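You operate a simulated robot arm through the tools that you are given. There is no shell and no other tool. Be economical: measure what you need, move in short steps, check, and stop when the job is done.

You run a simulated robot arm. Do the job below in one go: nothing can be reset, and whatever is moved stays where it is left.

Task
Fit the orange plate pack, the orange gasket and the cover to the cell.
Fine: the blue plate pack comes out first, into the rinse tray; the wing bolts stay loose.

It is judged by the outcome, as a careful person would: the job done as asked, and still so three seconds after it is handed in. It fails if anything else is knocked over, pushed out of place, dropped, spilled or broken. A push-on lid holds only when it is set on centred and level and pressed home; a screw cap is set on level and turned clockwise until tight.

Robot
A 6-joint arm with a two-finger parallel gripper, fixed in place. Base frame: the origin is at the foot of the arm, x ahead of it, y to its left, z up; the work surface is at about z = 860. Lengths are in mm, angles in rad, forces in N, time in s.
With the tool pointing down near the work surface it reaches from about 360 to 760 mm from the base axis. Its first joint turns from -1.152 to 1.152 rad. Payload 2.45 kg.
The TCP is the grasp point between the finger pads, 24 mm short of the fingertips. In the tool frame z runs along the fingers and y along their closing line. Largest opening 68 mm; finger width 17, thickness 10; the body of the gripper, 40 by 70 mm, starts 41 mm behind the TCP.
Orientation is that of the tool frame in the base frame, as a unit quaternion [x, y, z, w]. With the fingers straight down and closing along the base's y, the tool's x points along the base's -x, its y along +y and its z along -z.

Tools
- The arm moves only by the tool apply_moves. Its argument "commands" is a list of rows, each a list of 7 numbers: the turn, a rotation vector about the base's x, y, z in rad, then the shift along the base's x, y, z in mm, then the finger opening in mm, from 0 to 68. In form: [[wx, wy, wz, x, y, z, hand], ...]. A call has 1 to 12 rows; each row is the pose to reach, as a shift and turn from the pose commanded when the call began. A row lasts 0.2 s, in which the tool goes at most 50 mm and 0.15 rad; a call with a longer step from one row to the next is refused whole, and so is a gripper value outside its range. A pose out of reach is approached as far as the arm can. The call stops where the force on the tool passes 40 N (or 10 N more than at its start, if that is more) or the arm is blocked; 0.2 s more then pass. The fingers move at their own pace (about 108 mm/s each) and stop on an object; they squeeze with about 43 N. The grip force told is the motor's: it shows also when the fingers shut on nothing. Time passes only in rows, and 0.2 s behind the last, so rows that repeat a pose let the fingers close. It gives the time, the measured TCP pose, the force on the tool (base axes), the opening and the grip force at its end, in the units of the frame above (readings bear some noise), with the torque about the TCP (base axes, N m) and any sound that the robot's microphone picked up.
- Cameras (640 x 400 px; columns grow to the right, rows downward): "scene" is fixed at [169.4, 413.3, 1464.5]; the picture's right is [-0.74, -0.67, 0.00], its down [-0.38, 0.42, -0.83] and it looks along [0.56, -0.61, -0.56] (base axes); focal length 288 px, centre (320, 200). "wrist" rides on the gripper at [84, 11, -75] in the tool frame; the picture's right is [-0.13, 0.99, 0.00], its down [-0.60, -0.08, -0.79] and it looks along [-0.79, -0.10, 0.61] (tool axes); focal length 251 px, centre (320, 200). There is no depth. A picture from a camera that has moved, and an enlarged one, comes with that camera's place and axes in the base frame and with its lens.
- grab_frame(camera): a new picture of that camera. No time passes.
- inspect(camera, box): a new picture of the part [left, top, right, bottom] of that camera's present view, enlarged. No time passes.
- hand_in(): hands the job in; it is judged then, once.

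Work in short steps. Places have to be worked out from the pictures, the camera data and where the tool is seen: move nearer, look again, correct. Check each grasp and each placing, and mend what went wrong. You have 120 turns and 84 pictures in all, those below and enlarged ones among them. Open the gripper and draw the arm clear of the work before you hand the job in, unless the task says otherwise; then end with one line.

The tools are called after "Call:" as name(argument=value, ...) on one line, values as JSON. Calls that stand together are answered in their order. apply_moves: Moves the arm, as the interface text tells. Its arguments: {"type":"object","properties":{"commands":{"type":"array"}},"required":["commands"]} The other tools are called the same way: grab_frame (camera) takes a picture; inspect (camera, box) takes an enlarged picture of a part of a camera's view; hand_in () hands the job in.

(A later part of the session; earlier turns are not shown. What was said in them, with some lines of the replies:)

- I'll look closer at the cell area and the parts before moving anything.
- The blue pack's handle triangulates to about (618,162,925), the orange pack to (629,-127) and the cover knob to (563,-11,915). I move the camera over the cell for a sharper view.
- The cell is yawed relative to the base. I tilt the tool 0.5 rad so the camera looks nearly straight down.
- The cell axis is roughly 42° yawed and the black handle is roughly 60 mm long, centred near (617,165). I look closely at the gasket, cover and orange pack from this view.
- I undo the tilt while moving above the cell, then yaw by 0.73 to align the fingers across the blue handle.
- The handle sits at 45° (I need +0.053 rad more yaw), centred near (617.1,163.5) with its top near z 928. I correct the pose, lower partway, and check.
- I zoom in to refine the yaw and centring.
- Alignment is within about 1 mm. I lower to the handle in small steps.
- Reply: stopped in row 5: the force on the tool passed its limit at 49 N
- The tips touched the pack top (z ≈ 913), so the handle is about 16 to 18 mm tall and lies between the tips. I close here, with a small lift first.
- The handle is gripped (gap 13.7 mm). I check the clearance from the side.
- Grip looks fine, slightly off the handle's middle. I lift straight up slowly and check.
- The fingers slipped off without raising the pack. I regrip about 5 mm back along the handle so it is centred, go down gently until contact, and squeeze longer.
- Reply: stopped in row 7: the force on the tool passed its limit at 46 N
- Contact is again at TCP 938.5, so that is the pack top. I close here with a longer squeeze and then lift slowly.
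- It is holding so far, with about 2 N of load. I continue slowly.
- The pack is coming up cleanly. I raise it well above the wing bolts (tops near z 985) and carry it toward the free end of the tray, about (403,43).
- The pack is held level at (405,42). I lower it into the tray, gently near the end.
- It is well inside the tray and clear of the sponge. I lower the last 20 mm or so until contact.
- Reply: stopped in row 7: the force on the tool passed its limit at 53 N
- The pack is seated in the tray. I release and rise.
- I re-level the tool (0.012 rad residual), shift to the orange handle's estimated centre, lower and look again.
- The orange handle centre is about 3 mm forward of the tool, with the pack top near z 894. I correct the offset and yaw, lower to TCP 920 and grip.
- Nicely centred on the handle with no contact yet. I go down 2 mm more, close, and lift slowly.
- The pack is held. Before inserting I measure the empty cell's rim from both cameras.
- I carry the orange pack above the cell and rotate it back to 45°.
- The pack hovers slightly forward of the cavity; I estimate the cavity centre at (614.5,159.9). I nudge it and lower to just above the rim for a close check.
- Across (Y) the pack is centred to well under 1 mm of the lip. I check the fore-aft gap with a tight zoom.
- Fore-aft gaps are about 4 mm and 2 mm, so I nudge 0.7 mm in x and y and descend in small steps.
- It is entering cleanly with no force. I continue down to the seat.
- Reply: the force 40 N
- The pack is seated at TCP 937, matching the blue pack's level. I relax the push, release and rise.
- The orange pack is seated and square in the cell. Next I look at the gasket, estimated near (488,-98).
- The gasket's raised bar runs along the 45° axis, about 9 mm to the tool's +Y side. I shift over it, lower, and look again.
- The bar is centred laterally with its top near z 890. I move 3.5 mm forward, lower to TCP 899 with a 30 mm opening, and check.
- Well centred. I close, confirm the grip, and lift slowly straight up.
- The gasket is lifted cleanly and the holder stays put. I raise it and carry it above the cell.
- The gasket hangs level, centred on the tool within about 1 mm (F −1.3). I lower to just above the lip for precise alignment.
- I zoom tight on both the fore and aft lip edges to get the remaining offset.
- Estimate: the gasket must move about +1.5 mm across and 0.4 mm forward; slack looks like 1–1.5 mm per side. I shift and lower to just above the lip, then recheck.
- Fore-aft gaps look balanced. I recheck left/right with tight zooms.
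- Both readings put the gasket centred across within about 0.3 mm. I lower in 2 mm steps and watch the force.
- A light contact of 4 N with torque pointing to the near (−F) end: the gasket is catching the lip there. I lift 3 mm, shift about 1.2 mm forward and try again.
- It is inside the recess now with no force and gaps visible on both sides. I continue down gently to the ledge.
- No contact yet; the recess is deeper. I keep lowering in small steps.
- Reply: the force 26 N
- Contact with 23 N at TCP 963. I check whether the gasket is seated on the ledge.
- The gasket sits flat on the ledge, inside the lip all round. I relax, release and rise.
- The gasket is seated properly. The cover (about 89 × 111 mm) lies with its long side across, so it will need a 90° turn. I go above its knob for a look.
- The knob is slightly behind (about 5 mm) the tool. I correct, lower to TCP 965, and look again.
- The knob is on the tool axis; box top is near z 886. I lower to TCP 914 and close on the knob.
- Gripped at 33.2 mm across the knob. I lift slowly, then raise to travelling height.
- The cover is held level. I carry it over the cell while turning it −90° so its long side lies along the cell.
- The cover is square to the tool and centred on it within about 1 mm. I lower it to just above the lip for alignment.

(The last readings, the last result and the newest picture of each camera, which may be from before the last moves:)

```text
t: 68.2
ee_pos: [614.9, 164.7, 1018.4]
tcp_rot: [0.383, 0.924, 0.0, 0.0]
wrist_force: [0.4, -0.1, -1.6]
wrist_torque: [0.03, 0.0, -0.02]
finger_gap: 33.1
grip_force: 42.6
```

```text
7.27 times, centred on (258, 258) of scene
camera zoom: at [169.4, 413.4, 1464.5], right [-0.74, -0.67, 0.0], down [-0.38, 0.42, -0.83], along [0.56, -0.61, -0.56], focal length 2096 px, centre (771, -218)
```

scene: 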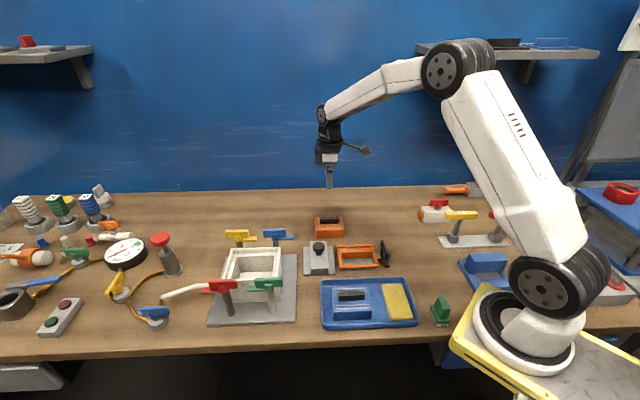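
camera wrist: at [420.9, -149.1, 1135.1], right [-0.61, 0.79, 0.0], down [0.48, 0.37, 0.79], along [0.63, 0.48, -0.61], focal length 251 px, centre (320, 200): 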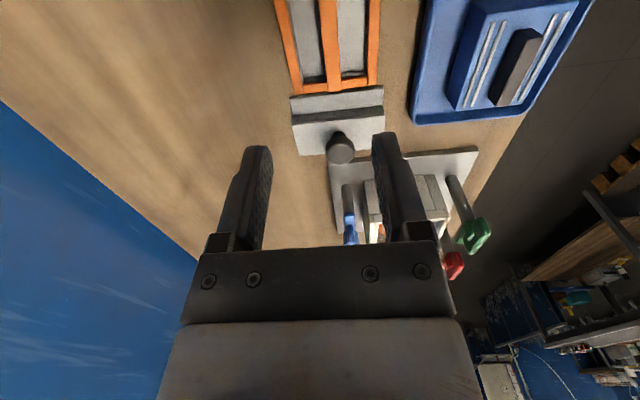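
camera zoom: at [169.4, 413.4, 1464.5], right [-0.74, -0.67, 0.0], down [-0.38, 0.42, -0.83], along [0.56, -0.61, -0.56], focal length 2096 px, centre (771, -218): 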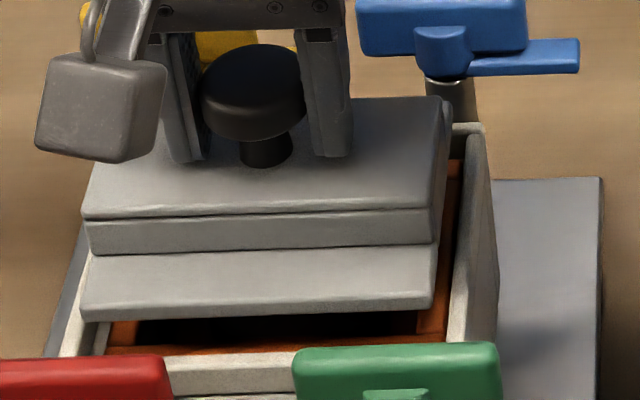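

Along the cell the cover is centred within 0.3 mm; across, it needs about 1 mm toward the near side. I shift and lower gently.

Call:
apply_moves(commands=[[0, 0, 0, -0.5, 0.9, -2, 0], [0, 0, 0, -0.5, 0.9, -5, 0], [0, 0, 0, -0.5, 0.9, -8, 0]])

Call:
apply_moves(commands=[[0, 0, 0, 0, 0, -1.5, 0], [0, 0, 0, 0, 0, -3, 0]])

Call:
inspect(camera="wrist", box=[160, 0, 480, 160])

Call:
inspect(camera="scene", box=[218, 230, 298, 285])

```text
t: 69.0
ee_pos: [613.2, 164.7, 1011.0]
tcp_rot: [0.382, 0.924, 0.0, -0.001]
wrist_force: [-0.2, 0.2, -1.5]
wrist_torque: [0.01, -0.01, 0.02]
finger_gap: 32.7
grip_force: 42.9
```

```text
t: 69.6
ee_pos: [613.5, 164.7, 1006.2]
tcp_rot: [0.383, 0.924, 0.001, 0.0]
wrist_force: [-0.5, 0.4, -1.9]
wrist_torque: [0.03, -0.01, 0.0]
finger_gap: 33.4
grip_force: 42.6
```

```text
2.00 times, centred on (320, 80) of wrist
camera zoom: at [561.4, 232.0, 1082.8], right [0.79, 0.61, 0.0], down [0.37, -0.48, 0.79], along [0.48, -0.63, -0.61], focal length 503 px, centre (320, 440)
```

zoom: 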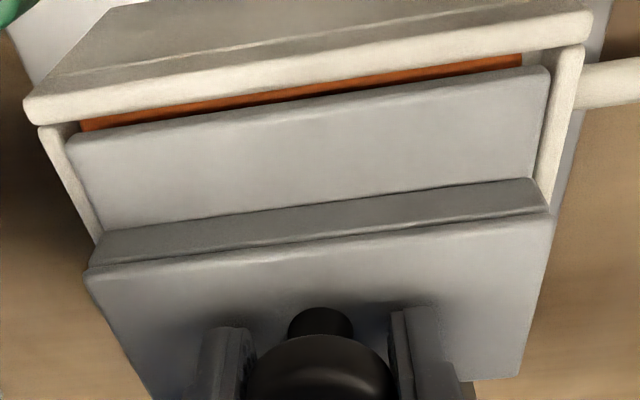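

```text
7.27 times, centred on (258, 258) of scene
camera zoom: at [169.4, 413.4, 1464.5], right [-0.74, -0.67, 0.0], down [-0.38, 0.42, -0.83], along [0.56, -0.61, -0.56], focal length 2096 px, centre (771, -218)
```

zoom: 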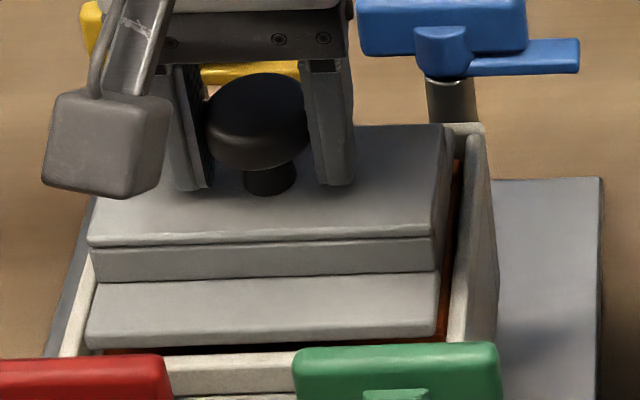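

No contact at TCP 1006, and gaps look even with the plate entering the lip. I must save my last two pictures, so I lower by force feedback.

Call:
apply_moves(commands=[[0, 0, 0, 0, 0, -1, 0], [0, 0, 0, 0, 0, -2, 0]])

```text
t: 70.2
ee_pos: [613.3, 165.0, 1003.6]
tcp_rot: [0.383, 0.924, 0.001, 0.001]
wrist_force: [0.1, -0.6, -2.1]
wrist_torque: [0.04, 0.0, 0.0]
finger_gap: 33.3
grip_force: 42.9
```

Still free. I continue.

Call:
apply_moves(commands=[[0, 0, 0, 0, 0, -1, 0], [0, 0, 0, 0, 0, -2, 0]])

```text
t: 70.8
ee_pos: [611.0, 164.0, 1002.7]
tcp_rot: [0.383, 0.924, 0.002, 0.0]
wrist_force: [-0.1, -0.5, -1.8]
wrist_torque: [0.0, 0.03, -0.01]
finger_gap: 33.3
grip_force: 43.4
```

Call:
apply_moves(commands=[[0, 0, 0, 0, 0, -1, 0], [0, 0, 0, 0, 0, -2, 0]])

```text
t: 71.4
ee_pos: [613.6, 164.5, 999.3]
tcp_rot: [0.383, 0.924, 0.0, 0.0]
wrist_force: [-0.7, 0.7, -2.2]
wrist_torque: [-0.02, 0.04, -0.01]
finger_gap: 33.2
grip_force: 43.1
```

Still free at about TCP 1000, so the plate is inside the lip. I keep lowering.

Call:
apply_moves(commands=[[0, 0, 0, 0, 0, -1, 0], [0, 0, 0, 0, 0, -2, 0], [0, 0, 0, 0, 0, -3, 0]])

```text
t: 72.2
ee_pos: [613.6, 164.8, 1000.2]
tcp_rot: [0.384, 0.923, 0.001, 0.0]
wrist_force: [-4.7, -3.4, 13.5]
wrist_torque: [-0.4, 0.56, -0.03]
finger_gap: 32.9
grip_force: 43.1
```

Contact at TCP 1000, consistent with the plate on the gasket. I use one picture to confirm it is down inside the lip and level.

Call:
inspect(camera="scene", box=[218, 230, 298, 285])

```text
7.27 times, centred on (258, 258) of scene
camera zoom: at [169.0, 413.2, 1464.6], right [-0.74, -0.67, 0.0], down [-0.38, 0.42, -0.83], along [0.56, -0.61, -0.56], focal length 2096 px, centre (771, -218)
```

zoom: 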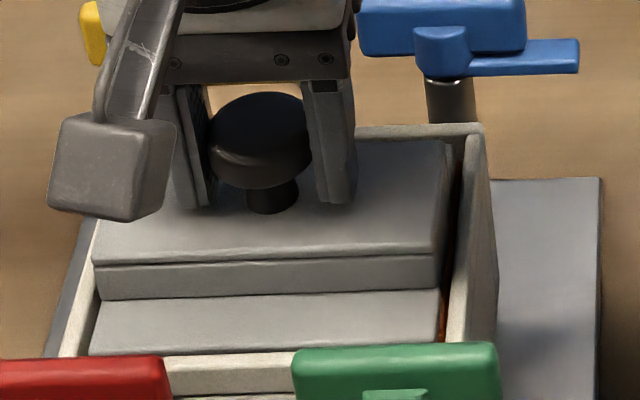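

The cover lies level inside the lip with similar gaps on both ends. I press it home.

Call:
apply_moves(commands=[[0, 0, 0, 0, 0, -1, 0], [0, 0, 0, 0, 0, -2, 0], [0, 0, 0, 0, 0, -3, 0], [0, 0, 0, 0, 0, -4, 0], [0, 0, 0, 0, 0, -4, 0]])

```text
t: 73.0
ee_pos: [614.5, 164.3, 998.6]
tcp_rot: [0.383, 0.924, 0.002, 0.0]
wrist_force: [-5.4, -2.0, 7.2]
wrist_torque: [-0.02, 0.07, 0.0]
finger_gap: 33.0
grip_force: 43.1
stopped in row 3: the force on the tool passed its limit at 42 N (the readings are from after the stop); the commanded pose is now the measured one
```

It took 42 N and the torque is now near zero, so it is evenly seated. I press once more to make sure it does not go any further.

Call:
apply_moves(commands=[[0, 0, 0, 0.5, 0.3, -1.5, 0], [0, 0, 0, 0.5, 0.3, -3, 0], [0, 0, 0, 0.5, 0.3, -4.5, 0], [0, 0, 0, 0.5, 0.3, -6, 0]])

```text
t: 73.6
ee_pos: [615.7, 165.7, 997.8]
tcp_rot: [0.383, 0.924, 0.002, 0.0]
wrist_force: [-7.2, -1.3, 8.1]
wrist_torque: [0.01, -0.01, 0.0]
finger_gap: 33.0
grip_force: 43.1
stopped in row 3: the force on the tool passed its limit at 43 N (the readings are from after the stop); the commanded pose is now the measured one
```

The stop level is unchanged, so it is home. I release the knob and rise straight up, then back away.

Call:
apply_moves(commands=[[0, 0, 0, 0, 0, 0.5, 0], [0, 0, 0, 0, 0, 0.5, 56], [0, 0, 0, 0, 0, 0.5, 56], [0, 0, 0, 0, 0, 15, 56], [0, 0, 0, 0, 0, 45, 56], [0, 0, 0, 0, 0, 90, 56], [0, 0, 0, 0, 0, 135, 56], [0, 0, 0, -20, -30, 165, 56], [0, 0, 0, -40, -65, 180, 56], [0, 0, 0, -60, -105, 190, 56], [0, 0, 0, -80, -145, 200, 56]])

Call:
inspect(camera="scene", box=[190, 205, 430, 335])

```text
t: 76.0
ee_pos: [534.0, 18.7, 1197.1]
tcp_rot: [0.382, 0.924, 0.001, 0.001]
wrist_force: [0.2, -0.3, 0.3]
wrist_torque: [-0.02, -0.01, 0.01]
finger_gap: 55.9
grip_force: 0.2
```

```text
2.67 times, centred on (310, 270) of scene
camera zoom: at [169.4, 413.3, 1464.5], right [-0.74, -0.67, 0.0], down [-0.38, 0.42, -0.83], along [0.56, -0.61, -0.56], focal length 768 px, centre (347, 13)
```

zoom: 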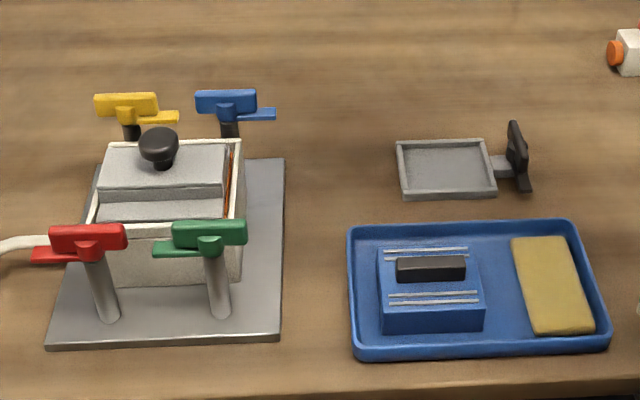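

Everything is in place, but the readings suggest the cover slid about 2 mm forward while I pressed. I go back over the knob, 2.5 mm back along the cell, so that closing the fingers re-centres it.

Call:
apply_moves(commands=[[0, 0, 0, 20, 40, -10, 56], [0, 0, 0, 40, 80, -20, 56], [0, 0, 0, 60, 113, -30, 56], [0, 0, 0, 78.2, 143.2, -40, 56], [0, 0, 0, 78.2, 143.2, -60, 56], [0, 0, 0, 78.2, 143.2, -100, 56], [0, 0, 0, 78.2, 143.2, -140, 56], [0, 0, 0, 78.2, 143.2, -170, 56], [0, 0, 0, 78.2, 143.2, -185, 56], [0, 0, 0, 78.2, 143.2, -193, 56], [0, 0, 0, 78.2, 143.2, -197, 56], [0, 0, 0, 78.2, 143.2, -198, 56]])

Call:
apply_moves(commands=[[0, 0, 0, 0, 0, 0, 56], [0, 0, 0, 0, 0, 0, 45], [0, 0, 0, 0, 0, 0, 38], [0, 0, 0, 0, 0, 0, 30], [0, 0, 0, 0, 0, 0, 0], [0, 0, 0, 0, 0, 0, 0], [0, 0, 0, 0, 0, 0, 0]])

```text
t: 78.6
ee_pos: [612.6, 163.7, 1000.4]
tcp_rot: [0.383, 0.924, 0.002, 0.001]
wrist_force: [-0.6, -0.4, 0.5]
wrist_torque: [0.01, 0.0, 0.01]
finger_gap: 56.2
grip_force: 0.0
```

```text
t: 80.2
ee_pos: [612.9, 163.8, 999.8]
tcp_rot: [0.383, 0.924, 0.002, 0.0]
wrist_force: [-0.2, 0.6, 2.7]
wrist_torque: [-0.13, 0.15, -0.03]
finger_gap: 33.1
grip_force: 42.9
```

The knob was drawn to (612.9,163.8), the cell centre, with little force. I press gently once more, straight down.

Call:
apply_moves(commands=[[0, 0, 0, 0, 0, -1.5, 0], [0, 0, 0, 0, 0, -3, 0], [0, 0, 0, 0, 0, -4.5, 0], [0, 0, 0, 0, 0, -4.5, 0]])

```text
t: 81.0
ee_pos: [613.5, 163.1, 999.1]
tcp_rot: [0.383, 0.924, 0.003, 0.003]
wrist_force: [-3.2, 0.7, 5.1]
wrist_torque: [-0.12, -0.02, -0.02]
finger_gap: 32.9
grip_force: 42.5
stopped in row 4: the force on the tool passed its limit at 42 N (the readings are from after the stop); the commanded pose is now the measured one
```

It is seated at the same height and still centred. I release and withdraw clear.

Call:
apply_moves(commands=[[0, 0, 0, 0, 0, 0.5, 0], [0, 0, 0, 0, 0, 0.5, 40], [0, 0, 0, 0, 0, 0.5, 56], [0, 0, 0, 0, 0, 0.5, 56], [0, 0, 0, 0, 0, 15, 56], [0, 0, 0, 0, 0, 45, 56], [0, 0, 0, 0, 0, 90, 56], [0, 0, 0, 0, 0, 135, 56], [0, 0, 0, -20, -30, 165, 56], [0, 0, 0, -40, -65, 180, 56], [0, 0, 0, -60, -105, 190, 56], [0, 0, 0, -80, -145, 200, 56]])

```text
t: 83.6
ee_pos: [534.2, 18.6, 1200.2]
tcp_rot: [0.382, 0.924, 0.003, 0.002]
wrist_force: [0.0, -1.2, 0.3]
wrist_torque: [0.0, 0.01, 0.02]
finger_gap: 56.3
grip_force: 0.2
```

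The gripper is open and empty, with nothing dragged along, and the arm is well clear. I hand in the job.

Call:
hand_in()

```text
The job is handed in.
```

The blue plate pack is in the rinse tray, and the orange plate pack, orange gasket and cover are fitted to the cell. The cover is centred and pressed home, and I left the wing bolts loose. My pictures ran out before I re-centred the cover, so that last step was checked only from the arm's position and force readings.
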